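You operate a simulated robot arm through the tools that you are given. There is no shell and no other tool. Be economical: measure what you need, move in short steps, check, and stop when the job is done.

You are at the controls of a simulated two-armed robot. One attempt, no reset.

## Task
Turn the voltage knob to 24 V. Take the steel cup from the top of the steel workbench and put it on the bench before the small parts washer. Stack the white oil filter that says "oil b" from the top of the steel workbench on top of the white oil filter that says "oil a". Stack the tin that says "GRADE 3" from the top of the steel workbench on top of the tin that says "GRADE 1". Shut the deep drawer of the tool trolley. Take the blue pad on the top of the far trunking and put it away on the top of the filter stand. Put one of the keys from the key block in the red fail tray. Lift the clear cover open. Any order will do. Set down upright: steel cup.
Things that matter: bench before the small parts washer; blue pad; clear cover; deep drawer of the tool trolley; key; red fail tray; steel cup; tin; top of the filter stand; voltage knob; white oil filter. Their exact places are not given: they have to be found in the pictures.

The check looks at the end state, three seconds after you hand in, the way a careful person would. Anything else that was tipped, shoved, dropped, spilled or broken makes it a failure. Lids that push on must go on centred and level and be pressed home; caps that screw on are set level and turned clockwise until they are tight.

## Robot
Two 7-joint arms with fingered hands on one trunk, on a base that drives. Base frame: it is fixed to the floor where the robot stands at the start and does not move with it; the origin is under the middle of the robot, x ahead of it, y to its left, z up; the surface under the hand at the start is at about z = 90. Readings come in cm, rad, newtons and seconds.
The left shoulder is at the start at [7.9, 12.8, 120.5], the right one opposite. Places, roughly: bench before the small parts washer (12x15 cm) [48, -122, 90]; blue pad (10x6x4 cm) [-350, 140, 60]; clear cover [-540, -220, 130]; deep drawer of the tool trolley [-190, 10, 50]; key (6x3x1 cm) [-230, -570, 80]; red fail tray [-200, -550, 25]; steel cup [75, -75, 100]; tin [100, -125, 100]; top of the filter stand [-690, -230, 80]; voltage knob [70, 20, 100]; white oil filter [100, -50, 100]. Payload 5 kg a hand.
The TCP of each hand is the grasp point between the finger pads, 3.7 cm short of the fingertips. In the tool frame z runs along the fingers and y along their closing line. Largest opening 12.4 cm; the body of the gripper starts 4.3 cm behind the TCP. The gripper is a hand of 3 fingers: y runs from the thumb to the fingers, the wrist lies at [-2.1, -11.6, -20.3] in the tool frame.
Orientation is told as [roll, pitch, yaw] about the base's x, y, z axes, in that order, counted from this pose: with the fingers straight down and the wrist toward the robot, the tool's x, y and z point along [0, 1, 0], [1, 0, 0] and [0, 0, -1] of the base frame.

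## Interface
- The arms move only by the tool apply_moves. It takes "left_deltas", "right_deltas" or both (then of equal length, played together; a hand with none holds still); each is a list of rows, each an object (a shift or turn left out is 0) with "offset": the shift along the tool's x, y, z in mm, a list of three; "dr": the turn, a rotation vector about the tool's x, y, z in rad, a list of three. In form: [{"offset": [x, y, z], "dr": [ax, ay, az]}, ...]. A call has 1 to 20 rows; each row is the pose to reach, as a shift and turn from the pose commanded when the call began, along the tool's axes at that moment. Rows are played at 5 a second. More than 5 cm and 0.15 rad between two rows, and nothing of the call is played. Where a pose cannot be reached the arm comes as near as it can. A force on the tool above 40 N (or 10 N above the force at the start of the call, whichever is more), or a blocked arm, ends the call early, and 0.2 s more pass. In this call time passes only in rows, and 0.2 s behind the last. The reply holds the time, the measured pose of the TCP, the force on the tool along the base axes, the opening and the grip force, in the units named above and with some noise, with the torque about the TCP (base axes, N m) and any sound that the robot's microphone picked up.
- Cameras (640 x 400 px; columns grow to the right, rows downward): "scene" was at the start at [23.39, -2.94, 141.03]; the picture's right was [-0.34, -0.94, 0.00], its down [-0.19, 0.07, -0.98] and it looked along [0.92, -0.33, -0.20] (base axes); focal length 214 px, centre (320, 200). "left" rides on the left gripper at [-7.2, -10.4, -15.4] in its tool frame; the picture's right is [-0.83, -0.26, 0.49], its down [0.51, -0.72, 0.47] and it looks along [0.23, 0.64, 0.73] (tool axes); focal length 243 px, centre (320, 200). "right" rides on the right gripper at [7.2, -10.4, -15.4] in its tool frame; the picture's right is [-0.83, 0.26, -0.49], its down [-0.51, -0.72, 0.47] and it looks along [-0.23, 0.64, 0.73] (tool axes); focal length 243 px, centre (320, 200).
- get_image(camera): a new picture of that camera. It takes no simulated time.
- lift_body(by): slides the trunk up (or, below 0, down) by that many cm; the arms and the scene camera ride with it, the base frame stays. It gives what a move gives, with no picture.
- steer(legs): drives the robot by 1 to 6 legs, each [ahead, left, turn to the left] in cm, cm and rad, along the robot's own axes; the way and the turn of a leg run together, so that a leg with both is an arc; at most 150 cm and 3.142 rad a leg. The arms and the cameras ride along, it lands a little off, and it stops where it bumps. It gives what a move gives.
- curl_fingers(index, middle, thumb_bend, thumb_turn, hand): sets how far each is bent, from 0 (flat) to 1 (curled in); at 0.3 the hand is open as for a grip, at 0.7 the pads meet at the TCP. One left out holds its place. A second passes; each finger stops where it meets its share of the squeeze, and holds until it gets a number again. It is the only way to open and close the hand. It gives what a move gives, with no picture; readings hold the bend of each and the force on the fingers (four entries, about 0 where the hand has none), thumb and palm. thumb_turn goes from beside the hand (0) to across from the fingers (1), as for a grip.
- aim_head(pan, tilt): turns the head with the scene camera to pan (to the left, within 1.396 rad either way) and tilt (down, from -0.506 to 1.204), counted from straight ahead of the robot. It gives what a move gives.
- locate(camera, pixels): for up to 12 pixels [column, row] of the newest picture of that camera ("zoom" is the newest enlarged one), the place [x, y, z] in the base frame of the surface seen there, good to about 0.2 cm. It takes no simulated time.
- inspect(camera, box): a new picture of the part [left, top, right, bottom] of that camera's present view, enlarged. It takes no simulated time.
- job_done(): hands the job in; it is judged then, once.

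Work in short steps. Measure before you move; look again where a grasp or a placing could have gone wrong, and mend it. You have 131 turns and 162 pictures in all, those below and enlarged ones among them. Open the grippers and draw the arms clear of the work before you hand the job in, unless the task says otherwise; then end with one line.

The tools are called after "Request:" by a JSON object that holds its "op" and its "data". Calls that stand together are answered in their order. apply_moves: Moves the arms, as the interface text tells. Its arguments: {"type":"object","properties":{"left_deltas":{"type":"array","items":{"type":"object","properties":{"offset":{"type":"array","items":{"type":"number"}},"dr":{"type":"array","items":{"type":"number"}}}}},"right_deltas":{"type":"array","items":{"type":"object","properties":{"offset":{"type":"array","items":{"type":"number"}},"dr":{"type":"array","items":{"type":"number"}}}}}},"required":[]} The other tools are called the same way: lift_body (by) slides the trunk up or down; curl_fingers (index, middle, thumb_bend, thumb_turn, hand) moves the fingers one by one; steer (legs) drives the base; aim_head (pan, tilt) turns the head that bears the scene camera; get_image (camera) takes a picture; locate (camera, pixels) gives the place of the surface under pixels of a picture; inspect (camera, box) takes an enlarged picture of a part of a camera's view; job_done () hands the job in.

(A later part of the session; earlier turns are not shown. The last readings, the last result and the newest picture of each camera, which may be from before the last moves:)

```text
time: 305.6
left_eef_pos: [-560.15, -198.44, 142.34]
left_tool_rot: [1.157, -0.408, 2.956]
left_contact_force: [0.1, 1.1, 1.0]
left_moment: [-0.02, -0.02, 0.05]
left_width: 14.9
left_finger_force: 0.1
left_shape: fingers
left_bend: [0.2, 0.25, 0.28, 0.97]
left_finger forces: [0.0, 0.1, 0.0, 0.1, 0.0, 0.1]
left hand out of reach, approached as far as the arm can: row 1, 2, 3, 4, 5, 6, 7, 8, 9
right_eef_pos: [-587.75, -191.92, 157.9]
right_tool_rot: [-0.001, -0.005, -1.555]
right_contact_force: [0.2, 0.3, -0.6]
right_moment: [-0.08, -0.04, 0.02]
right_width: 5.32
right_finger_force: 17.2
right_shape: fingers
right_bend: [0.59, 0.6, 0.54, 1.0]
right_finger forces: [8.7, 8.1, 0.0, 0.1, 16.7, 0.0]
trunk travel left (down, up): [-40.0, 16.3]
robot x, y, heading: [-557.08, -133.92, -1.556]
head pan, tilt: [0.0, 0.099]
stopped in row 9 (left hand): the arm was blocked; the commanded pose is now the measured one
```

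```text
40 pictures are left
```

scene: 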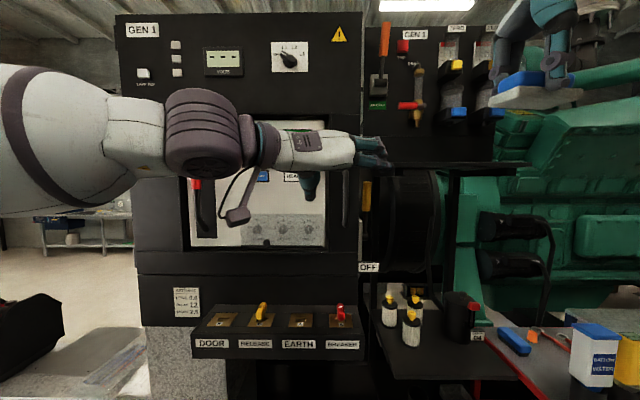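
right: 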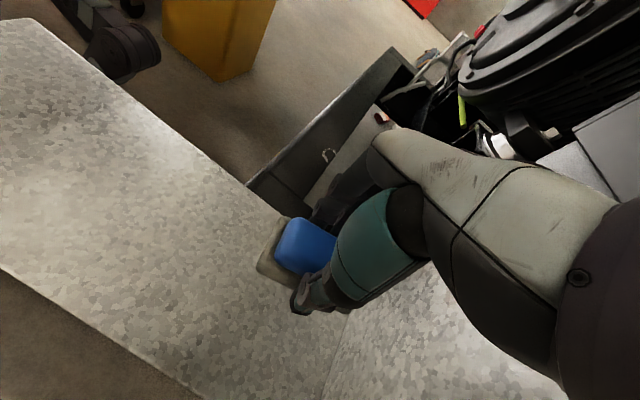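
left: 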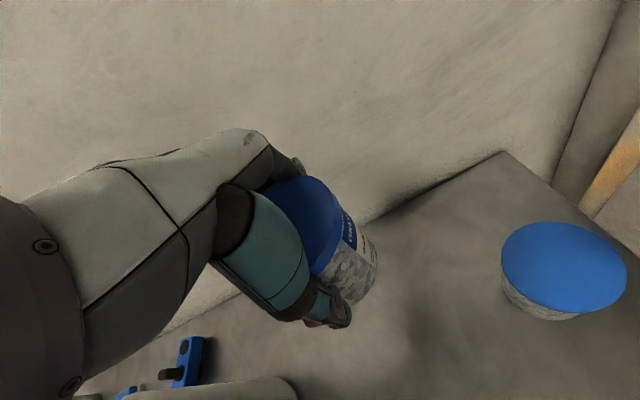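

The hand now points at the panel nicely. I narrow the fingers and move it 24 cm left/ahead to in front of the ball.

Request:
{"op": "curl_fingers", "data": {"hand": "left", "index": 0.5, "middle": 0.5, "thumb_bend": 0.5, "thumb_turn": 1}}

Request:
{"op": "apply_moves", "data": {"left_deltas": [{"offset": [0, -40, 10]}, {"offset": [0, -80, 20]}, {"offset": [0, -120, 30]}, {"offset": [0, -160, 40]}, {"offset": [0, -200, 50]}, {"offset": [0, -240, 60]}, {"offset": [0, -275, 75]}, {"offset": [0, -304, 94]}]}}

Request:
{"op": "get_image", "data": {"camera": "scene"}}

Request:
{"op": "get_image", "data": {"camera": "left"}}

```text
time: 306.6
left_eef_pos: [-559.8, -198.78, 142.2]
left_tool_rot: [1.152, -0.41, 2.958]
left_contact_force: [0.4, 0.5, 0.1]
left_moment: [0.03, 0.02, 0.02]
left_width: 6.85
left_finger_force: 0.1
left_shape: fingers
left_bend: [0.5, 0.5, 0.5, 1.0]
left_finger forces: [0.1, 0.1, 0.0, 0.1, 0.1, 0.0]
right_eef_pos: [-587.49, -192.27, 157.67]
right_tool_rot: [-0.003, -0.002, -1.556]
right_contact_force: [1.0, 1.0, 0.3]
right_moment: [0.01, -0.01, -0.01]
right_width: 5.3
right_finger_force: 16.4
right_shape: fingers
right_bend: [0.59, 0.6, 0.54, 1.0]
right_finger forces: [8.7, 8.1, 0.0, 0.0, 16.5, 0.1]
trunk travel left (down, up): [-40.0, 16.3]
robot x, y, heading: [-557.34, -133.77, -1.559]
head pan, tilt: [0.0, 0.099]
```

```text
time: 308.4
left_eef_pos: [-535.34, -211.97, 126.5]
left_tool_rot: [1.151, -0.409, 2.958]
left_contact_force: [0.1, -0.5, 0.7]
left_moment: [0.04, 0.0, -0.02]
left_width: 6.81
left_finger_force: 0.1
left_shape: fingers
left_bend: [0.5, 0.5, 0.5, 1.0]
left_finger forces: [0.0, 0.0, 0.0, 0.0, 0.0, 0.1]
right_eef_pos: [-587.42, -192.29, 157.84]
right_tool_rot: [-0.004, -0.001, -1.557]
right_contact_force: [-0.1, -0.7, 0.0]
right_moment: [0.06, 0.0, 0.0]
right_width: 5.3
right_finger_force: 17.4
right_shape: fingers
right_bend: [0.59, 0.6, 0.54, 1.0]
right_finger forces: [8.7, 8.1, 0.0, 0.0, 16.6, 0.0]
trunk travel left (down, up): [-40.0, 16.3]
robot x, y, heading: [-556.81, -133.66, -1.558]
head pan, tilt: [0.0, 0.099]
```

```text
39 pictures are left
```

scene: 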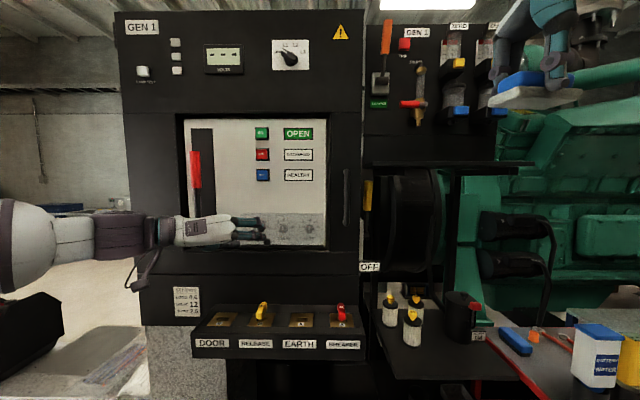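

```text
38 pictures are left
```

left: 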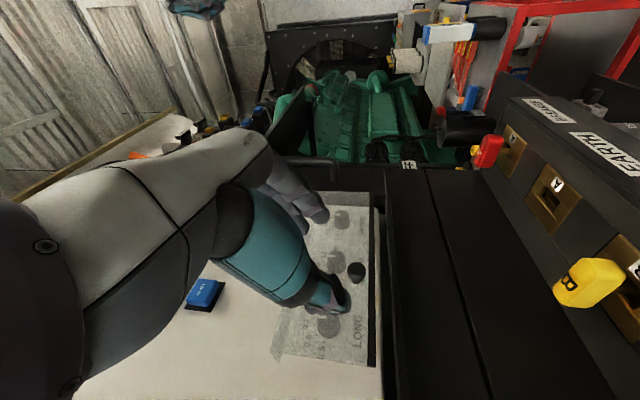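

The ball is at (357,272) in the left camera, thumb and fingers beside it. I locate it precisely.

Request:
{"op": "locate", "data": {"camera": "left", "pixels": [[357, 272], [352, 268], [362, 278], [340, 330], [335, 310], [322, 216], [370, 355], [360, 200], [376, 300]]}}

Request:
{"op": "inspect", "data": {"camera": "left", "box": [260, 180, 420, 380]}}

```text
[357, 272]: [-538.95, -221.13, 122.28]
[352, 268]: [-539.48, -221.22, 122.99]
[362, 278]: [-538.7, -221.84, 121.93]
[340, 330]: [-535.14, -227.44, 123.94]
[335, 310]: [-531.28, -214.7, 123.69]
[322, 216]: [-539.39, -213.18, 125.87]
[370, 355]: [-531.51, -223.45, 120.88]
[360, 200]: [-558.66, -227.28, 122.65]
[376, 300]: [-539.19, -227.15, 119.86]
```

```text
2.00 times, centred on (340, 280) of left
```

zoom: 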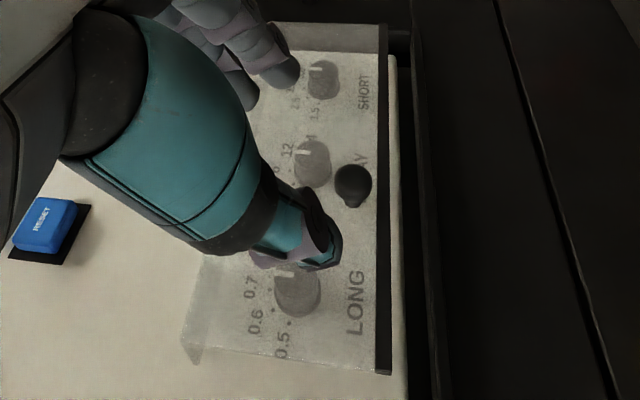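

The ball is straight ahead along the fingers (83 mm). I advance and pinch.

Request:
{"op": "apply_moves", "data": {"left_deltas": [{"offset": [0, 1, 30]}, {"offset": [0, 1, 55]}, {"offset": [0, 1, 72]}, {"offset": [-1, 1, 82]}]}}

Request:
{"op": "curl_fingers", "data": {"hand": "left", "index": 0.75, "middle": 0.75, "thumb_bend": 0.75}}

Request:
{"op": "inspect", "data": {"camera": "left", "box": [240, 180, 440, 380]}}

```text
time: 309.4
left_eef_pos: [-538.18, -218.49, 123.9]
left_tool_rot: [1.156, -0.408, 2.956]
left_contact_force: [3.0, 11.0, 3.2]
left_moment: [0.18, -0.21, 0.52]
left_width: 6.95
left_finger_force: 5.2
left_shape: fingers
left_bend: [0.5, 0.5, 0.49, 1.0]
left_finger forces: [0.1, 0.0, 0.0, 0.0, 10.8, 0.0]
right_eef_pos: [-587.44, -191.78, 158.04]
right_tool_rot: [-0.001, -0.006, -1.557]
right_contact_force: [0.6, -0.3, -0.7]
right_moment: [0.0, -0.01, -0.01]
right_width: 5.3
right_finger_force: 17.0
right_shape: fingers
right_bend: [0.59, 0.6, 0.54, 1.0]
right_finger forces: [8.8, 8.1, 0.0, 0.0, 16.6, 0.0]
trunk travel left (down, up): [-40.0, 16.3]
robot x, y, heading: [-556.99, -133.74, -1.559]
head pan, tilt: [0.0, 0.099]
```

```text
time: 310.4
left_eef_pos: [-538.24, -218.93, 123.67]
left_tool_rot: [1.153, -0.41, 2.959]
left_contact_force: [2.9, -5.8, 6.2]
left_moment: [-0.12, 0.05, 0.15]
left_width: 2.0
left_finger_force: 19.4
left_shape: fingers
left_bend: [0.71, 0.74, 0.68, 1.0]
left_finger forces: [11.7, 14.6, 0.1, 0.0, 12.8, 0.1]
right_eef_pos: [-587.44, -192.12, 157.81]
right_tool_rot: [-0.001, -0.001, -1.556]
right_contact_force: [-1.2, -0.1, -0.1]
right_moment: [-0.02, -0.01, 0.01]
right_width: 5.29
right_finger_force: 16.5
right_shape: fingers
right_bend: [0.59, 0.6, 0.54, 1.0]
right_finger forces: [8.6, 8.1, 0.1, 0.0, 16.6, 0.0]
trunk travel left (down, up): [-40.0, 16.3]
robot x, y, heading: [-557.01, -133.75, -1.559]
head pan, tilt: [0.0, 0.099]
```

```text
2.00 times, centred on (340, 280) of left
```

zoom: 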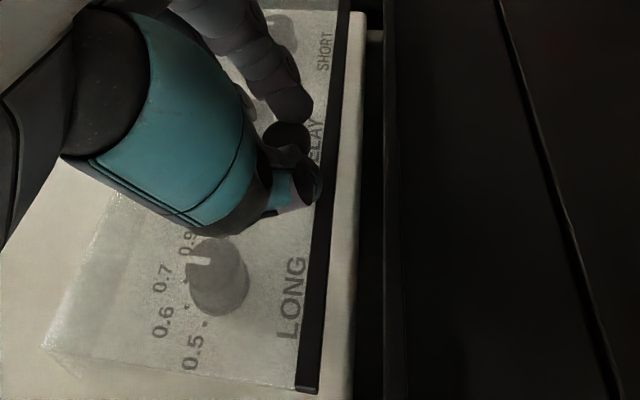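

The ball is pinched (width 2.0). I swing it along an arc about the hinge, first ≈60°.

Request:
{"op": "apply_moves", "data": {"left_deltas": [{"offset": [2, 5, -12]}, {"offset": [4, 10, -23]}, {"offset": [9, 15, -34]}, {"offset": [15, 21, -44]}, {"offset": [22, 26, -53]}, {"offset": [30, 32, -61]}, {"offset": [40, 37, -68]}, {"offset": [51, 42, -73]}]}}

Request:
{"op": "inspect", "data": {"camera": "left", "box": [240, 150, 460, 380]}}

Request:
{"op": "inspect", "data": {"camera": "scene", "box": [170, 160, 370, 280]}}

```text
time: 312.2
left_eef_pos: [-538.27, -214.36, 132.29]
left_tool_rot: [1.153, -0.408, 2.957]
left_contact_force: [5.0, 7.4, -0.7]
left_moment: [0.21, -0.07, 0.16]
left_width: 1.6
left_finger_force: 15.5
left_shape: fingers
left_bend: [0.72, 0.75, 0.68, 1.0]
left_finger forces: [9.4, 0.1, 0.0, 0.0, 20.9, 0.1]
right_eef_pos: [-587.51, -191.9, 157.91]
right_tool_rot: [-0.001, -0.003, -1.557]
right_contact_force: [0.1, 0.4, -0.7]
right_moment: [0.02, 0.03, 0.0]
right_width: 5.26
right_finger_force: 16.8
right_shape: fingers
right_bend: [0.59, 0.6, 0.54, 1.0]
right_finger forces: [8.7, 8.1, 0.0, 0.0, 16.6, 0.0]
trunk travel left (down, up): [-40.0, 16.3]
robot x, y, heading: [-556.55, -133.59, -1.556]
head pan, tilt: [0.0, 0.099]
```

```text
1.74 times, centred on (350, 265) of left
```

zoom: 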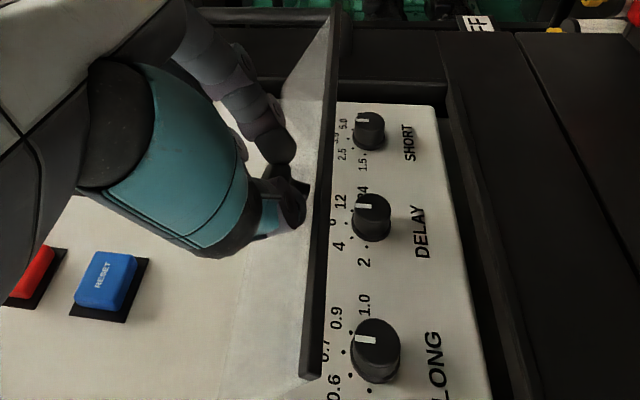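

```text
3.20 times, centred on (270, 220) of scene
```

zoom: 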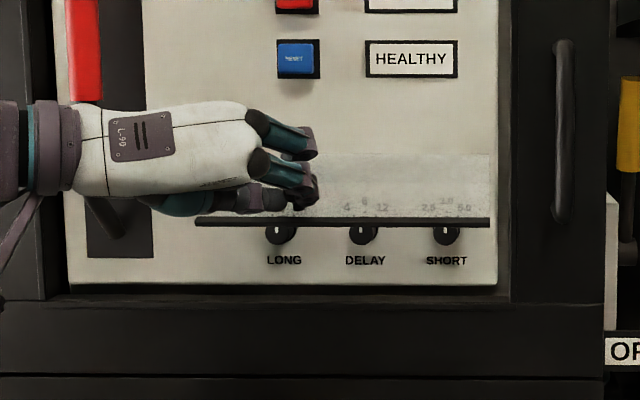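

The flap is up ≈55°. I continue the arc to ≈115°.

Request:
{"op": "apply_moves", "data": {"left_deltas": [{"offset": [12, 5, -3]}, {"offset": [23, 9, -6]}, {"offset": [36, 13, -6]}, {"offset": [48, 17, -5]}, {"offset": [60, 20, -2]}, {"offset": [72, 22, 1]}, {"offset": [80, 23, 5]}, {"offset": [87, 24, 9]}]}}

Request:
{"op": "inspect", "data": {"camera": "scene", "box": [170, 140, 370, 280]}}

Request:
{"op": "inspect", "data": {"camera": "left", "box": [180, 100, 480, 380]}}

```text
time: 313.8
left_eef_pos: [-538.17, -217.24, 139.31]
left_tool_rot: [1.148, -0.407, 2.954]
left_contact_force: [8.3, 35.6, -10.5]
left_moment: [0.95, -0.33, -0.21]
left_width: 1.64
left_finger_force: 24.0
left_shape: fingers
left_bend: [0.74, 0.75, 0.7, 0.98]
left_finger forces: [20.5, 0.0, 0.0, 0.1, 26.8, 0.1]
right_eef_pos: [-587.14, -191.63, 157.98]
right_tool_rot: [-0.003, -0.005, -1.554]
right_contact_force: [-0.9, -1.1, 0.0]
right_moment: [0.03, 0.01, 0.0]
right_width: 5.3
right_finger_force: 16.7
right_shape: fingers
right_bend: [0.59, 0.6, 0.54, 1.0]
right_finger forces: [8.7, 8.1, 0.0, 0.0, 16.6, 0.1]
trunk travel left (down, up): [-40.0, 16.3]
robot x, y, heading: [-556.78, -133.69, -1.556]
head pan, tilt: [0.0, 0.099]
stopped in row 8 (left hand): the force on the tool passed its limit at 43 N (the readings are from after the stop); the commanded pose is now the measured one
```

```text
2.86 times, centred on (270, 210) of scene
```

zoom: 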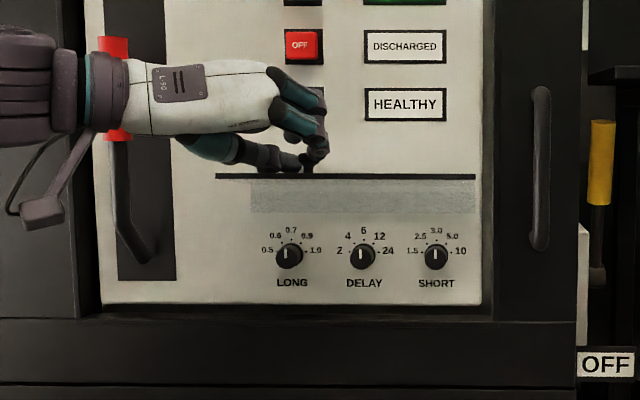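

```text
1.43 times, centred on (330, 240) of left
```

zoom: 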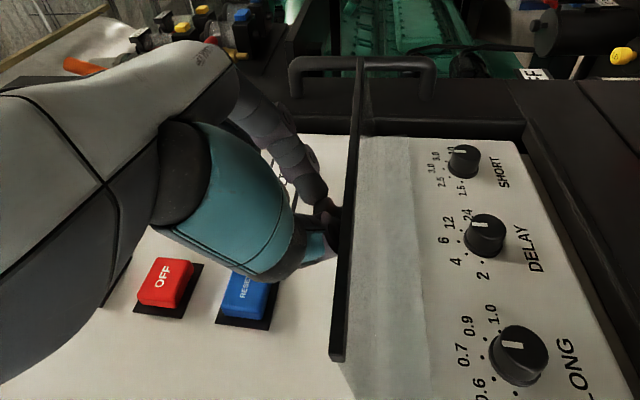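

The flap is well up and the force stopped the move. I measure the flap's free edge.

Request:
{"op": "locate", "data": {"camera": "zoom", "pixels": [[340, 330], [352, 200], [348, 260], [385, 300], [405, 250], [420, 200], [325, 240], [360, 250]]}}

```text
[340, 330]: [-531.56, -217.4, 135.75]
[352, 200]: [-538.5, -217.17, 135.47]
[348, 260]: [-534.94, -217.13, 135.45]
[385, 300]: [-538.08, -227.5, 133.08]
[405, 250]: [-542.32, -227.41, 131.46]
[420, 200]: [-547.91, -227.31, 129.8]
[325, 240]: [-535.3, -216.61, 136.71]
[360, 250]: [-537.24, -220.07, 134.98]
```

The flap stands ≈26° above horizontal and seems to be at its stop. I release the ball, draw back and see whether it stays.

Request:
{"op": "curl_fingers", "data": {"hand": "left", "index": 0.5, "middle": 0.5, "thumb_bend": 0.5}}

Request:
{"op": "apply_moves", "data": {"left_deltas": [{"offset": [10, 0, -25]}, {"offset": [15, 0, -60]}, {"offset": [15, 0, -95]}]}}

Request:
{"op": "inspect", "data": {"camera": "scene", "box": [170, 120, 370, 280]}}

```text
time: 314.8
left_eef_pos: [-538.34, -218.04, 139.19]
left_tool_rot: [1.146, -0.407, 2.956]
left_contact_force: [0.0, 0.1, 0.2]
left_moment: [0.01, -0.02, 0.0]
left_width: 6.67
left_finger_force: 0.0
left_shape: fingers
left_bend: [0.5, 0.5, 0.5, 1.0]
left_finger forces: [0.0, 0.0, 0.0, 0.0, 0.0, 0.1]
right_eef_pos: [-587.53, -192.25, 157.67]
right_tool_rot: [-0.001, -0.001, -1.557]
right_contact_force: [-0.4, 0.1, -1.0]
right_moment: [0.02, -0.01, 0.0]
right_width: 5.27
right_finger_force: 16.8
right_shape: fingers
right_bend: [0.59, 0.6, 0.54, 1.0]
right_finger forces: [8.7, 8.1, 0.1, 0.0, 16.6, 0.1]
trunk travel left (down, up): [-40.0, 16.3]
robot x, y, heading: [-556.43, -133.72, -1.554]
head pan, tilt: [0.0, 0.099]
```

```text
time: 315.6
left_eef_pos: [-536.65, -214.34, 140.39]
left_tool_rot: [1.17, -0.43, 2.935]
left_contact_force: [-0.3, 0.4, -0.1]
left_moment: [0.01, -0.02, 0.02]
left_width: 6.71
left_finger_force: 0.1
left_shape: fingers
left_bend: [0.5, 0.5, 0.5, 1.0]
left_finger forces: [0.0, 0.0, 0.0, 0.0, 0.0, 0.0]
left hand out of reach, approached as far as the arm can: row 2, 3
right_eef_pos: [-587.31, -192.15, 157.87]
right_tool_rot: [-0.004, -0.001, -1.555]
right_contact_force: [0.9, -0.4, -0.4]
right_moment: [-0.03, 0.01, 0.0]
right_width: 5.31
right_finger_force: 16.2
right_shape: fingers
right_bend: [0.59, 0.6, 0.54, 1.0]
right_finger forces: [8.7, 8.1, 0.0, 0.0, 16.6, 0.0]
trunk travel left (down, up): [-40.0, 16.3]
robot x, y, heading: [-557.09, -133.77, -1.559]
head pan, tilt: [0.0, 0.099]
```

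```text
2.50 times, centred on (270, 200) of scene
```

zoom: 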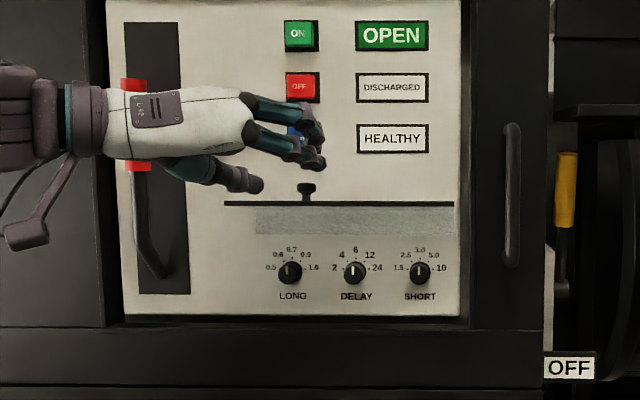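

The flap stays open on its own. I back the robot 25 cm to withdraw the hand and check the flap and the pad stand.

Request:
{"op": "steer", "data": {"legs": [[-25, 0, 0]]}}

Request:
{"op": "aim_head", "data": {"pan": -0.5, "tilt": 0.35}}

Request:
{"op": "get_image", "data": {"camera": "scene"}}

Request:
{"op": "inspect", "data": {"camera": "scene", "box": [130, 80, 290, 230]}}

```text
time: 317.4
left_eef_pos: [-537.1, -189.97, 140.2]
left_tool_rot: [1.168, -0.43, 2.936]
left_contact_force: [-1.4, 0.3, -0.7]
left_moment: [0.0, 0.01, -0.01]
left_width: 6.69
left_finger_force: 0.0
left_shape: fingers
left_bend: [0.5, 0.5, 0.5, 1.0]
left_finger forces: [0.1, 0.0, 0.0, 0.0, 0.0, 0.0]
right_eef_pos: [-587.9, -167.72, 157.7]
right_tool_rot: [-0.002, 0.002, -1.556]
right_contact_force: [0.7, -0.5, -0.6]
right_moment: [0.04, -0.02, 0.01]
right_width: 5.31
right_finger_force: 16.9
right_shape: fingers
right_bend: [0.59, 0.6, 0.54, 1.0]
right_finger forces: [8.7, 8.0, 0.1, 0.0, 16.6, 0.0]
trunk travel left (down, up): [-40.0, 16.3]
robot x, y, heading: [-557.29, -108.77, -1.56]
head pan, tilt: [0.0, 0.099]
```

```text
time: 318.3
left_eef_pos: [-537.13, -189.59, 140.47]
left_tool_rot: [1.171, -0.429, 2.936]
left_contact_force: [-0.2, 0.0, -0.3]
left_moment: [0.03, -0.03, -0.03]
left_width: 6.73
left_finger_force: 0.0
left_shape: fingers
left_bend: [0.5, 0.5, 0.5, 1.0]
left_finger forces: [0.0, 0.0, 0.0, 0.0, 0.0, 0.0]
right_eef_pos: [-588.0, -167.28, 157.82]
right_tool_rot: [-0.001, -0.004, -1.557]
right_contact_force: [0.8, 0.4, -0.6]
right_moment: [0.0, 0.02, 0.0]
right_width: 5.31
right_finger_force: 16.1
right_shape: fingers
right_bend: [0.59, 0.6, 0.54, 1.0]
right_finger forces: [8.8, 8.1, 0.0, 0.0, 16.6, 0.0]
trunk travel left (down, up): [-40.0, 16.3]
robot x, y, heading: [-557.3, -109.16, -1.563]
head pan, tilt: [-0.499, 0.351]
```

```text
30 pictures are left
```

scene: 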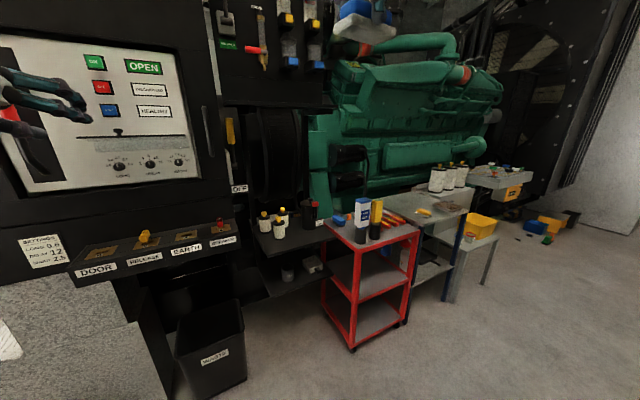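

```text
2.67 times, centred on (210, 155) of scene
```

zoom: 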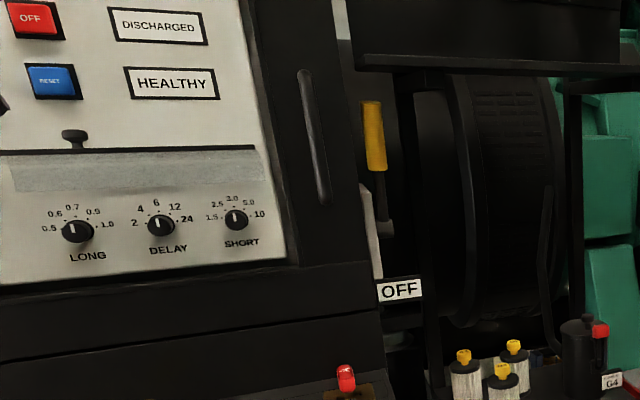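

The cover stays open. Now I locate the stand tops right of the red trolley at (435,205) and (500,180).

Request:
{"op": "locate", "data": {"camera": "scene", "pixels": [[435, 202], [420, 195], [455, 205], [460, 185], [500, 183], [480, 235], [470, 245], [420, 225], [440, 195], [365, 235], [446, 220], [422, 205]]}}

Request:
{"op": "inspect", "data": {"camera": "scene", "box": [390, 150, 550, 280]}}

```text
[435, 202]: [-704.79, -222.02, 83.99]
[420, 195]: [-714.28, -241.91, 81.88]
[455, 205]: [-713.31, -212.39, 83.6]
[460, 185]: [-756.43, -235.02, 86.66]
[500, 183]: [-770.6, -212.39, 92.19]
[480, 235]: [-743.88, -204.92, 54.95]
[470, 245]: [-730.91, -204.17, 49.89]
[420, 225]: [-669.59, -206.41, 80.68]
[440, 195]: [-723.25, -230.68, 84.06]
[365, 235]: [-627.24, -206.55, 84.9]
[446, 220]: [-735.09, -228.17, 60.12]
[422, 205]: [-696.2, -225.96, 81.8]
```

```text
3.08 times, centred on (470, 215) of scene
```

zoom: 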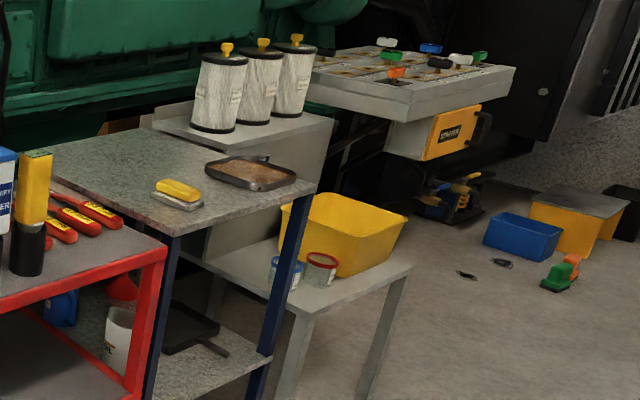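

The blue-legged table at (−690,−230) with a yellow pad on it matches the filter stand. I locate its free area.

Request:
{"op": "locate", "data": {"camera": "zoom", "pixels": [[120, 175], [90, 170], [175, 160], [60, 183], [172, 230], [310, 187], [180, 190], [205, 165], [290, 178], [150, 145], [145, 195], [130, 160]]}}

```text
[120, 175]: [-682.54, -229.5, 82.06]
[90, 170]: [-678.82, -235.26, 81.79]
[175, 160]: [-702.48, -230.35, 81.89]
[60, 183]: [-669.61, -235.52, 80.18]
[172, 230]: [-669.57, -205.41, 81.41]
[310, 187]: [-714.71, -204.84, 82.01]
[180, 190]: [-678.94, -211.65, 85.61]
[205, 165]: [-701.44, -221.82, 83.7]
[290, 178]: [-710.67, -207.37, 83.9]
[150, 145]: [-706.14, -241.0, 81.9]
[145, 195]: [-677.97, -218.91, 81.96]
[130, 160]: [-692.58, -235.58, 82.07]
```

Free spot on the stand: (−686,−231), z 82. I drive in front of it.

Request:
{"op": "steer", "data": {"legs": [[0, -107, 0], [31, 0, 0]]}}

Request:
{"op": "aim_head", "data": {"pan": -0.3, "tilt": 0.6}}

Request:
{"op": "get_image", "data": {"camera": "scene"}}

```text
time: 323.9
left_eef_pos: [-596.79, -190.41, 140.31]
left_tool_rot: [1.172, -0.43, 2.929]
left_contact_force: [-0.1, 0.4, 0.2]
left_moment: [-0.02, 0.0, 0.0]
left_width: 6.69
left_finger_force: 0.0
left_shape: fingers
left_bend: [0.5, 0.5, 0.5, 1.0]
left_finger forces: [0.0, 0.0, 0.0, 0.0, 0.0, 0.0]
right_eef_pos: [-647.5, -167.63, 157.8]
right_tool_rot: [-0.006, 0.001, -1.564]
right_contact_force: [0.2, -0.3, -0.4]
right_moment: [0.02, 0.0, 0.03]
right_width: 5.29
right_finger_force: 16.6
right_shape: fingers
right_bend: [0.59, 0.6, 0.54, 1.0]
right_finger forces: [8.7, 8.1, 0.0, 0.1, 16.5, 0.1]
trunk travel left (down, up): [-40.0, 16.3]
robot x, y, heading: [-616.73, -109.41, -1.57]
head pan, tilt: [-0.499, 0.351]
stopped in leg 1: the robot was blocked; the commanded pose is now the measured one
```

```text
time: 324.6
left_eef_pos: [-597.54, -190.31, 140.3]
left_tool_rot: [1.17, -0.426, 2.929]
left_contact_force: [0.2, 0.2, 0.2]
left_moment: [0.04, 0.0, 0.03]
left_width: 6.72
left_finger_force: 0.1
left_shape: fingers
left_bend: [0.5, 0.5, 0.5, 1.0]
left_finger forces: [0.1, 0.0, 0.0, 0.0, 0.1, 0.0]
right_eef_pos: [-648.17, -167.69, 157.63]
right_tool_rot: [-0.002, -0.002, -1.566]
right_contact_force: [0.5, 0.4, -0.7]
right_moment: [-0.03, -0.05, 0.0]
right_width: 5.31
right_finger_force: 16.1
right_shape: fingers
right_bend: [0.59, 0.6, 0.54, 1.0]
right_finger forces: [8.7, 8.1, 0.0, 0.0, 16.6, 0.1]
trunk travel left (down, up): [-40.0, 16.3]
robot x, y, heading: [-616.33, -109.25, -1.564]
head pan, tilt: [-0.3, 0.6]
```

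```text
27 pictures are left
```

scene: 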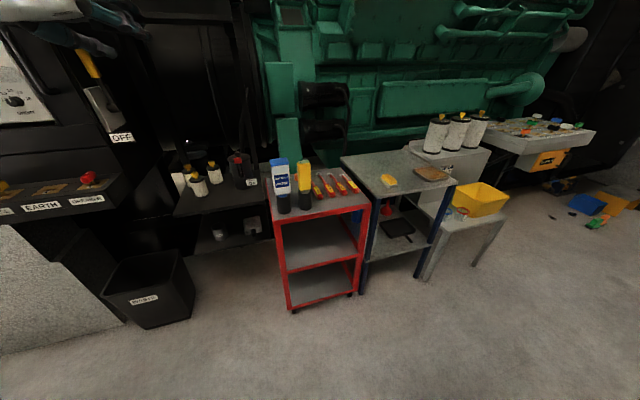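

Blocked by a raised slab in the floor on my right; I'll pass nearer to the benches. I check depths of the engine parts ahead and the trolley fronts.

Request:
{"op": "locate", "data": {"camera": "scene", "pixels": [[400, 95], [325, 95], [300, 65], [430, 60], [285, 100], [310, 215], [300, 170], [280, 165], [385, 215], [390, 178], [520, 90], [470, 25]]}}

```text
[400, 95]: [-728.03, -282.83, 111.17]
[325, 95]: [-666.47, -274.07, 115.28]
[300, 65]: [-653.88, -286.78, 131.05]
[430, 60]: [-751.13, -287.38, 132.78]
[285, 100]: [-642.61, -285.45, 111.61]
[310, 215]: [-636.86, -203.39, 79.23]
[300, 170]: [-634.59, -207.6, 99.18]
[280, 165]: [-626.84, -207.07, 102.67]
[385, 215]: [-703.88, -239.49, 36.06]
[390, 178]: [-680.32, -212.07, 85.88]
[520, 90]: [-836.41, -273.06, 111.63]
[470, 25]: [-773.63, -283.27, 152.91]
```

The engine is far back (y<−274). I route around the slab: step left, turn right a little, advance, slide right, turn back.

Request:
{"op": "steer", "data": {"legs": [[0, 13, 0], [0, 0, -0.5], [48, 0, 0], [19.3, -36.1, 0], [0, 0, 0.5]]}}

Request:
{"op": "aim_head", "data": {"pan": -0.3, "tilt": 0.75}}

Request:
{"op": "get_image", "data": {"camera": "scene"}}

```text
time: 329.9
left_eef_pos: [-642.74, -221.88, 140.23]
left_tool_rot: [1.166, -0.423, 2.415]
left_contact_force: [-0.4, 0.3, -0.8]
left_moment: [-0.01, 0.01, 0.01]
left_width: 6.76
left_finger_force: 0.0
left_shape: fingers
left_bend: [0.5, 0.5, 0.5, 1.0]
left_finger forces: [0.1, 0.1, 0.0, 0.0, 0.0, 0.0]
right_eef_pos: [-675.98, -179.06, 158.23]
right_tool_rot: [-0.006, -0.005, -2.062]
right_contact_force: [0.1, 0.0, -0.5]
right_moment: [0.01, -0.05, 0.01]
right_width: 5.29
right_finger_force: 16.8
right_shape: fingers
right_bend: [0.59, 0.61, 0.54, 1.0]
right_finger forces: [8.7, 8.0, 0.0, 0.0, 16.6, 0.0]
trunk travel left (down, up): [-40.0, 16.3]
robot x, y, heading: [-621.32, -143.64, -2.062]
head pan, tilt: [-0.3, 0.6]
stopped in leg 3: the robot was blocked; the commanded pose is now the measured one
```

```text
time: 330.6
left_eef_pos: [-642.86, -222.0, 140.17]
left_tool_rot: [1.164, -0.427, 2.415]
left_contact_force: [-0.7, 0.4, -0.8]
left_moment: [0.0, 0.0, -0.01]
left_width: 6.73
left_finger_force: 0.2
left_shape: fingers
left_bend: [0.5, 0.5, 0.5, 1.0]
left_finger forces: [0.1, 0.0, 0.0, 0.0, 0.0, 0.1]
right_eef_pos: [-675.95, -178.78, 158.27]
right_tool_rot: [-0.003, -0.007, -2.061]
right_contact_force: [-0.2, -0.1, -0.5]
right_moment: [0.02, -0.01, 0.0]
right_width: 5.31
right_finger_force: 16.5
right_shape: fingers
right_bend: [0.59, 0.61, 0.54, 1.0]
right_finger forces: [8.9, 8.0, 0.0, 0.0, 16.6, 0.1]
trunk travel left (down, up): [-40.0, 16.3]
robot x, y, heading: [-621.34, -143.83, -2.063]
head pan, tilt: [-0.3, 0.75]
```

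```text
26 pictures are left
```

scene: 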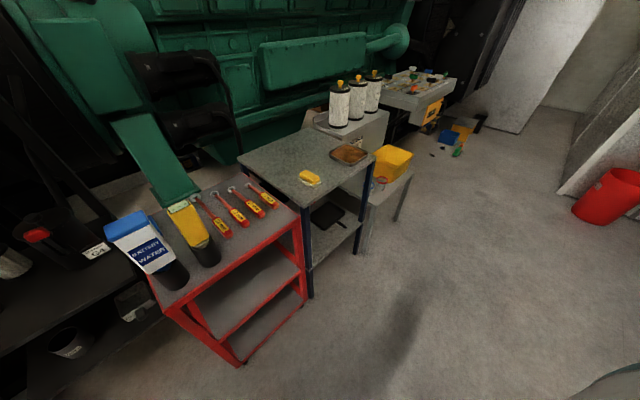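

The slab's corner still catches me. I go a bit further left-forward, then slide right past it.

Request:
{"op": "steer", "data": {"legs": [[10, 16, 0], [25.4, -47.5, 0], [0, 0, 0.5]]}}

Request:
{"op": "get_image", "data": {"camera": "scene"}}

```text
time: 331.4
left_eef_pos: [-642.87, -221.69, 140.02]
left_tool_rot: [1.161, -0.42, 2.401]
left_contact_force: [0.2, 1.0, 1.0]
left_moment: [0.0, 0.0, -0.03]
left_width: 6.74
left_finger_force: 0.2
left_shape: fingers
left_bend: [0.5, 0.5, 0.5, 1.0]
left_finger forces: [0.0, 0.0, 0.1, 0.0, 0.0, 0.0]
right_eef_pos: [-675.61, -179.53, 158.07]
right_tool_rot: [-0.003, -0.006, -2.06]
right_contact_force: [0.6, -0.9, -0.4]
right_moment: [0.03, 0.05, 0.0]
right_width: 5.29
right_finger_force: 16.8
right_shape: fingers
right_bend: [0.59, 0.61, 0.54, 1.0]
right_finger forces: [8.8, 8.0, 0.0, 0.0, 16.6, 0.1]
trunk travel left (down, up): [-40.0, 16.3]
robot x, y, heading: [-621.06, -144.35, -2.065]
head pan, tilt: [-0.3, 0.75]
stopped in leg 1: the robot was blocked; the commanded pose is now the measured one
```

```text
25 pictures are left
```

scene: 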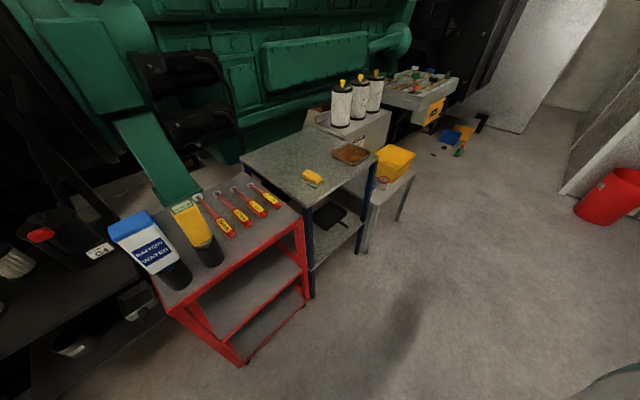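

Probably my left elbow touches the cabinet on the left. I turn right further (swinging the elbow away), advance past, then turn back.

Request:
{"op": "steer", "data": {"legs": [[0, 0, -0.5], [12, 10, 0], [34, -18, 0], [0, 0, 1.0]]}}

Request:
{"op": "aim_head", "data": {"pan": -0.2, "tilt": 0.7}}

Request:
{"op": "get_image", "data": {"camera": "scene"}}

```text
time: 334.1
left_eef_pos: [-680.27, -212.78, 138.36]
left_tool_rot: [1.138, -0.43, 1.939]
left_contact_force: [0.3, 0.0, -0.8]
left_moment: [0.0, 0.03, -0.01]
left_width: 6.72
left_finger_force: 0.0
left_shape: fingers
left_bend: [0.5, 0.5, 0.5, 1.0]
left_finger forces: [0.0, 0.0, 0.0, 0.0, 0.0, 0.0]
right_eef_pos: [-689.68, -158.9, 157.41]
right_tool_rot: [-0.001, 0.003, -2.55]
right_contact_force: [0.3, 0.1, -1.0]
right_moment: [0.01, 0.01, -0.01]
right_width: 5.26
right_finger_force: 16.9
right_shape: fingers
right_bend: [0.59, 0.61, 0.54, 1.0]
right_finger forces: [8.6, 8.0, 0.0, 0.0, 16.5, 0.0]
trunk travel left (down, up): [-40.0, 16.3]
robot x, y, heading: [-623.82, -153.73, -2.554]
head pan, tilt: [-0.3, 0.75]
stopped in leg 2: the robot was blocked; the commanded pose is now the measured one
```

```text
time: 334.8
left_eef_pos: [-680.35, -212.67, 138.54]
left_tool_rot: [1.14, -0.428, 1.939]
left_contact_force: [0.3, 0.2, -0.6]
left_moment: [0.0, 0.0, 0.0]
left_width: 6.76
left_finger_force: 0.0
left_shape: fingers
left_bend: [0.5, 0.5, 0.5, 1.0]
left_finger forces: [0.1, 0.0, 0.1, 0.1, 0.1, 0.0]
right_eef_pos: [-689.74, -158.85, 157.39]
right_tool_rot: [0.0, 0.004, -2.55]
right_contact_force: [-0.6, 0.0, -0.9]
right_moment: [-0.02, 0.0, 0.0]
right_width: 5.31
right_finger_force: 16.8
right_shape: fingers
right_bend: [0.59, 0.61, 0.54, 1.0]
right_finger forces: [8.7, 8.0, 0.0, 0.1, 16.5, 0.1]
trunk travel left (down, up): [-40.0, 16.3]
robot x, y, heading: [-623.52, -153.01, -2.557]
head pan, tilt: [-0.201, 0.7]
```

```text
24 pictures are left
```

scene: 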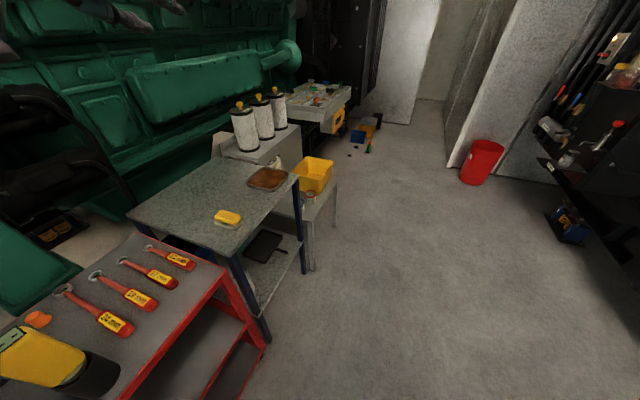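

The floor ahead is clear; the left arm is what touches on the left. I slide right first, advance past the trolley, then turn to face the stand.

Request:
{"op": "steer", "data": {"legs": [[0, -9, 0], [43.6, -18, 0], [0, 0, 1.157]]}}

Request:
{"op": "aim_head", "data": {"pan": -0.1, "tilt": 0.7}}

Request:
{"op": "get_image", "data": {"camera": "scene"}}

```text
time: 336.0
left_eef_pos: [-683.28, -209.07, 138.11]
left_tool_rot: [1.138, -0.431, 1.94]
left_contact_force: [-1.0, 0.6, 0.8]
left_moment: [-0.04, -0.04, 0.03]
left_width: 6.74
left_finger_force: 0.0
left_shape: fingers
left_bend: [0.5, 0.5, 0.5, 1.0]
left_finger forces: [0.0, 0.0, 0.0, 0.0, 0.1, 0.1]
right_eef_pos: [-692.96, -155.44, 157.33]
right_tool_rot: [-0.004, 0.004, -2.546]
right_contact_force: [-0.5, 1.4, -1.5]
right_moment: [-0.12, -0.03, 0.04]
right_width: 5.28
right_finger_force: 16.2
right_shape: fingers
right_bend: [0.59, 0.61, 0.54, 1.0]
right_finger forces: [8.7, 7.9, 0.1, 0.0, 16.6, 0.0]
trunk travel left (down, up): [-40.0, 16.3]
robot x, y, heading: [-627.0, -149.05, -2.553]
head pan, tilt: [-0.201, 0.7]
stopped in leg 1: the robot was blocked; the commanded pose is now the measured one
```

```text
time: 336.7
left_eef_pos: [-683.38, -209.43, 138.13]
left_tool_rot: [1.138, -0.436, 1.943]
left_contact_force: [-0.3, 0.6, 0.1]
left_moment: [0.0, -0.02, 0.04]
left_width: 6.73
left_finger_force: 0.1
left_shape: fingers
left_bend: [0.5, 0.5, 0.5, 1.0]
left_finger forces: [0.0, 0.1, 0.0, 0.0, 0.0, 0.0]
right_eef_pos: [-692.77, -155.76, 157.41]
right_tool_rot: [-0.007, 0.004, -2.547]
right_contact_force: [-0.1, -0.1, -1.1]
right_moment: [-0.08, -0.03, 0.01]
right_width: 5.27
right_finger_force: 16.9
right_shape: fingers
right_bend: [0.59, 0.61, 0.54, 1.0]
right_finger forces: [8.6, 8.0, 0.0, 0.0, 16.5, 0.0]
trunk travel left (down, up): [-40.0, 16.3]
robot x, y, heading: [-627.21, -149.62, -2.546]
head pan, tilt: [-0.099, 0.7]
```

```text
23 pictures are left
```

scene: 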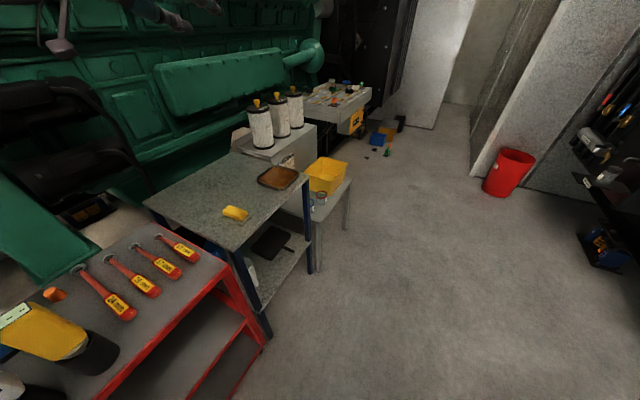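

The slab's corner is exactly abeam on my right; straight ahead frees it. I go ahead first, then right, then turn.

Request:
{"op": "steer", "data": {"legs": [[15, 1, 0], [29, -14, 0], [0, 0, 1.15]]}}

Request:
{"op": "get_image", "data": {"camera": "scene"}}

```text
time: 342.7
left_eef_pos: [-638.1, -239.1, 137.96]
left_tool_rot: [1.139, -0.435, 3.104]
left_contact_force: [1.4, -0.3, 0.9]
left_moment: [0.04, -0.02, -0.01]
left_width: 6.74
left_finger_force: 0.1
left_shape: fingers
left_bend: [0.5, 0.5, 0.5, 1.0]
left_finger forces: [0.0, 0.0, 0.0, 0.0, 0.0, 0.1]
right_eef_pos: [-691.1, -226.51, 157.25]
right_tool_rot: [-0.009, 0.007, -1.384]
right_contact_force: [0.0, 0.6, -1.5]
right_moment: [0.03, -0.02, 0.02]
right_width: 5.26
right_finger_force: 16.3
right_shape: fingers
right_bend: [0.59, 0.61, 0.54, 1.0]
right_finger forces: [8.5, 7.8, 0.0, 0.0, 16.0, 0.0]
trunk travel left (down, up): [-40.0, 16.3]
robot x, y, heading: [-671.0, -163.31, -1.391]
head pan, tilt: [-0.099, 0.7]
```

```text
22 pictures are left
```

scene: 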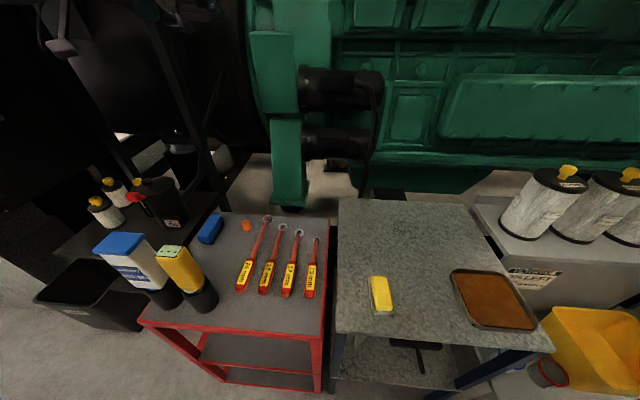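

Right hand is directly above the stand. I lower the pad toward (−689,−230).

Request:
{"op": "apply_moves", "data": {"right_deltas": [{"offset": [5, 15, 40]}, {"offset": [13, 38, 75]}, {"offset": [13, 38, 122]}, {"offset": [13, 38, 170]}, {"offset": [13, 38, 218]}, {"offset": [13, 38, 266]}, {"offset": [13, 38, 314]}, {"offset": [13, 38, 362]}, {"offset": [13, 38, 410]}, {"offset": [13, 38, 458]}, {"offset": [13, 38, 506]}, {"offset": [13, 38, 554]}, {"offset": [13, 38, 600]}, {"offset": [13, 38, 640]}, {"offset": [13, 38, 670]}]}}

Request:
{"op": "get_image", "data": {"camera": "scene"}}

```text
time: 345.9
left_eef_pos: [-638.04, -239.04, 138.15]
left_tool_rot: [1.136, -0.435, 3.105]
left_contact_force: [-0.7, 0.2, 0.5]
left_moment: [-0.01, 0.01, 0.04]
left_width: 6.74
left_finger_force: 0.0
left_shape: fingers
left_bend: [0.5, 0.5, 0.5, 1.0]
left_finger forces: [0.0, 0.0, 0.1, 0.0, 0.0, 0.0]
right_eef_pos: [-689.64, -229.74, 90.23]
right_tool_rot: [-0.008, 0.005, -1.383]
right_contact_force: [0.1, -0.8, -0.9]
right_moment: [0.01, -0.01, 0.0]
right_width: 5.2
right_finger_force: 15.6
right_shape: fingers
right_bend: [0.59, 0.61, 0.55, 1.0]
right_finger forces: [8.5, 7.4, 0.1, 0.0, 15.7, 0.1]
trunk travel left (down, up): [-40.0, 16.3]
robot x, y, heading: [-670.94, -163.37, -1.387]
head pan, tilt: [-0.099, 0.7]
```

```text
21 pictures are left
```

scene: 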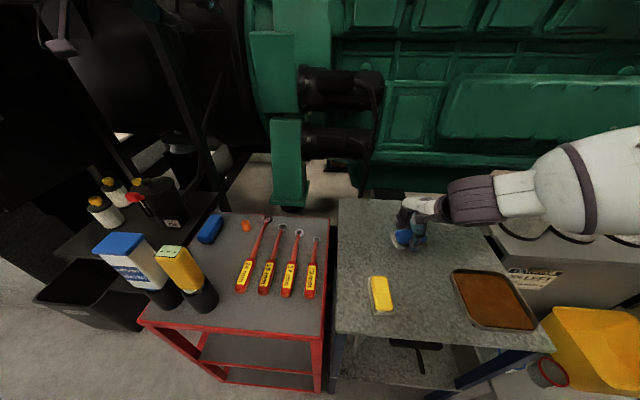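

The pad hovers ≈3 cm over the stand. I lower to contact and release.

Request:
{"op": "apply_moves", "data": {"right_deltas": [{"offset": [0, 0, 15]}, {"offset": [0, 0, 28]}, {"offset": [0, 0, 34]}, {"offset": [0, 0, 37]}]}}

Request:
{"op": "curl_fingers", "data": {"hand": "right", "index": 0.42, "middle": 0.42, "thumb_bend": 0.42}}

Request:
{"op": "apply_moves", "data": {"right_deltas": [{"offset": [0, 0, -30]}, {"offset": [0, 0, -75]}, {"offset": [0, 0, -120]}, {"offset": [0, 0, -165]}, {"offset": [0, 0, -210]}, {"offset": [0, 0, -255]}, {"offset": [0, 0, -300]}, {"offset": [0, 0, -345]}, {"offset": [0, 0, -390]}, {"offset": [0, 0, -435]}, {"offset": [0, 0, -480]}, {"offset": [0, 0, -525]}, {"offset": [0, 0, -570]}, {"offset": [0, 0, -615]}, {"offset": [0, 0, -660]}]}}

Request:
{"op": "get_image", "data": {"camera": "scene"}}

```text
time: 346.9
left_eef_pos: [-637.96, -238.95, 137.97]
left_tool_rot: [1.138, -0.435, 3.105]
left_contact_force: [0.2, -0.3, 0.3]
left_moment: [0.01, 0.0, -0.01]
left_width: 6.73
left_finger_force: 0.1
left_shape: fingers
left_bend: [0.5, 0.5, 0.5, 1.0]
left_finger forces: [0.0, 0.1, 0.1, 0.0, 0.0, 0.0]
right_eef_pos: [-689.82, -229.72, 86.83]
right_tool_rot: [-0.008, 0.005, -1.384]
right_contact_force: [1.2, 0.8, 0.3]
right_moment: [0.05, 0.04, -0.04]
right_width: 5.23
right_finger_force: 16.2
right_shape: fingers
right_bend: [0.59, 0.61, 0.55, 1.0]
right_finger forces: [8.2, 7.9, 0.0, 0.0, 16.3, 0.0]
trunk travel left (down, up): [-40.0, 16.3]
robot x, y, heading: [-670.64, -163.63, -1.388]
head pan, tilt: [-0.099, 0.7]
```

```text
time: 347.9
left_eef_pos: [-637.94, -238.97, 138.11]
left_tool_rot: [1.137, -0.437, 3.106]
left_contact_force: [-0.4, -0.2, 0.4]
left_moment: [0.01, -0.01, 0.03]
left_width: 6.75
left_finger_force: 0.0
left_shape: fingers
left_bend: [0.5, 0.5, 0.5, 1.0]
left_finger forces: [0.1, 0.1, 0.0, 0.0, 0.0, 0.0]
right_eef_pos: [-689.74, -229.73, 86.65]
right_tool_rot: [-0.009, 0.008, -1.385]
right_contact_force: [0.2, -0.8, -0.2]
right_moment: [0.01, 0.0, -0.02]
right_width: 9.17
right_finger_force: 0.0
right_shape: fingers
right_bend: [0.42, 0.42, 0.42, 0.99]
right_finger forces: [0.0, 0.0, 0.1, 0.0, 0.0, 0.0]
trunk travel left (down, up): [-40.0, 16.3]
robot x, y, heading: [-670.68, -163.57, -1.388]
head pan, tilt: [-0.099, 0.7]
```

```text
time: 351.1
left_eef_pos: [-637.83, -238.92, 138.11]
left_tool_rot: [1.138, -0.439, 3.103]
left_contact_force: [-0.2, 0.8, 0.1]
left_moment: [-0.02, 0.04, -0.02]
left_width: 6.72
left_finger_force: 0.0
left_shape: fingers
left_bend: [0.5, 0.5, 0.5, 1.0]
left_finger forces: [0.0, 0.0, 0.0, 0.1, 0.0, 0.1]
right_eef_pos: [-688.86, -229.95, 152.56]
right_tool_rot: [-0.01, 0.008, -1.384]
right_contact_force: [-0.6, 0.3, -1.2]
right_moment: [-0.01, 0.01, 0.01]
right_width: 9.19
right_finger_force: 0.0
right_shape: fingers
right_bend: [0.42, 0.42, 0.42, 0.99]
right_finger forces: [0.0, 0.0, 0.0, 0.0, 0.0, 0.0]
trunk travel left (down, up): [-40.0, 16.3]
robot x, y, heading: [-670.92, -163.46, -1.386]
head pan, tilt: [-0.099, 0.7]
```

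```text
20 pictures are left
```

scene: 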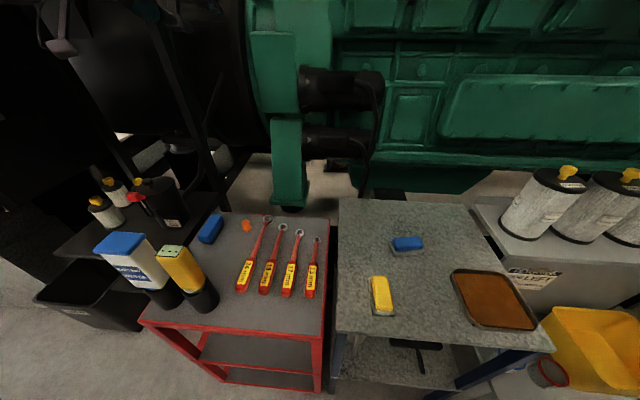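

The blue pad sits on the table. I read the label at (535,275) on the neighbouring grey stand to be sure which one is meant.

Request:
{"op": "inspect", "data": {"camera": "scene", "box": [470, 240, 590, 320]}}

Request:
{"op": "locate", "data": {"camera": "scene", "pixels": [[490, 220], [535, 250], [600, 265], [545, 175], [400, 240], [520, 195]]}}

```text
5.00 times, centred on (530, 280) of scene
```

zoom: 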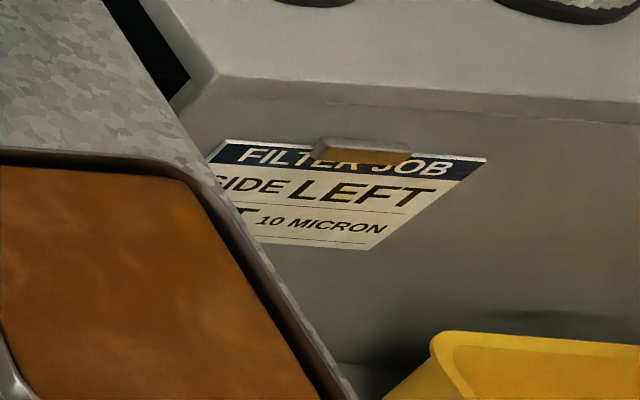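

```text
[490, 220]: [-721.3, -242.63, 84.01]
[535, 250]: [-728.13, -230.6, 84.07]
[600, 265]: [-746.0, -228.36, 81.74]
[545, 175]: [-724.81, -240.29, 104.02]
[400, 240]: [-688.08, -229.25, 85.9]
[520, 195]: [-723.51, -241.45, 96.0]
```

The table matches the given place exactly, so the pad job is done. I raise the trunk and drive back along the aisle toward +x for the key.

Request:
{"op": "lift_body", "data": {"by": 16}}

Request:
{"op": "steer", "data": {"legs": [[0, 0, 1.386], [100, 2, 0], [140, 25, 0], [140, 10, 0], [90, 0, 0], [0, 0, -1.571]]}}

Request:
{"op": "aim_head", "data": {"pan": 0, "tilt": 0.3}}

Request:
{"op": "get_image", "data": {"camera": "scene"}}

```text
time: 352.9
left_eef_pos: [-638.11, -239.26, 153.68]
left_tool_rot: [1.134, -0.436, 3.106]
left_contact_force: [-0.7, 0.0, -0.1]
left_moment: [-0.01, -0.04, 0.0]
left_width: 6.75
left_finger_force: 0.0
left_shape: fingers
left_bend: [0.5, 0.5, 0.5, 1.0]
left_finger forces: [0.0, 0.0, 0.0, 0.0, 0.1, 0.1]
right_eef_pos: [-689.13, -230.39, 168.36]
right_tool_rot: [-0.01, 0.01, -1.383]
right_contact_force: [0.6, -0.5, -1.5]
right_moment: [0.0, -0.01, 0.0]
right_width: 9.17
right_finger_force: 0.1
right_shape: fingers
right_bend: [0.42, 0.42, 0.42, 0.99]
right_finger forces: [0.0, 0.1, 0.1, 0.0, 0.0, 0.0]
trunk travel left (down, up): [-56.0, 0.3]
robot x, y, heading: [-671.49, -163.18, -1.385]
head pan, tilt: [-0.099, 0.7]
```

```text
time: 383.1
left_eef_pos: [-181.19, -209.56, 153.96]
left_tool_rot: [1.14, -0.436, 2.908]
left_contact_force: [0.3, -0.2, -0.1]
left_moment: [-0.05, 0.0, -0.02]
left_width: 6.74
left_finger_force: 0.0
left_shape: fingers
left_bend: [0.5, 0.5, 0.5, 1.0]
left_finger forces: [0.1, 0.0, 0.1, 0.0, 0.0, 0.0]
right_eef_pos: [-229.64, -190.75, 168.73]
right_tool_rot: [-0.011, 0.005, -1.579]
right_contact_force: [-0.1, 0.6, 0.8]
right_moment: [0.0, 0.01, 0.02]
right_width: 9.21
right_finger_force: 0.0
right_shape: fingers
right_bend: [0.42, 0.42, 0.42, 0.99]
right_finger forces: [0.1, 0.0, 0.0, 0.0, 0.1, 0.0]
trunk travel left (down, up): [-56.0, 0.3]
robot x, y, heading: [-199.06, -129.42, -1.582]
head pan, tilt: [-0.099, 0.7]
```

```text
time: 383.9
left_eef_pos: [-181.33, -209.62, 154.12]
left_tool_rot: [1.137, -0.436, 2.908]
left_contact_force: [-0.1, -0.6, 0.0]
left_moment: [0.01, 0.01, -0.01]
left_width: 6.75
left_finger_force: 0.2
left_shape: fingers
left_bend: [0.5, 0.5, 0.5, 1.0]
left_finger forces: [0.0, 0.0, 0.0, 0.0, 0.0, 0.0]
right_eef_pos: [-229.66, -190.79, 168.81]
right_tool_rot: [-0.009, 0.004, -1.578]
right_contact_force: [-0.1, -0.8, 0.1]
right_moment: [0.02, -0.02, -0.01]
right_width: 9.18
right_finger_force: 0.0
right_shape: fingers
right_bend: [0.42, 0.42, 0.42, 0.99]
right_finger forces: [0.0, 0.1, 0.1, 0.1, 0.0, 0.0]
trunk travel left (down, up): [-56.0, 0.3]
robot x, y, heading: [-199.19, -129.02, -1.588]
head pan, tilt: [0.0, 0.3]
```

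```text
18 pictures are left
```

scene: 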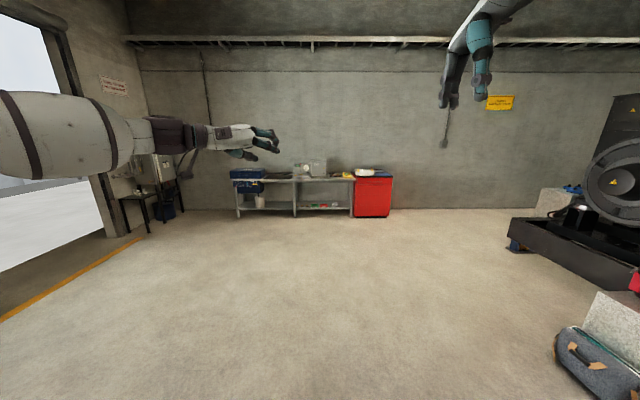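

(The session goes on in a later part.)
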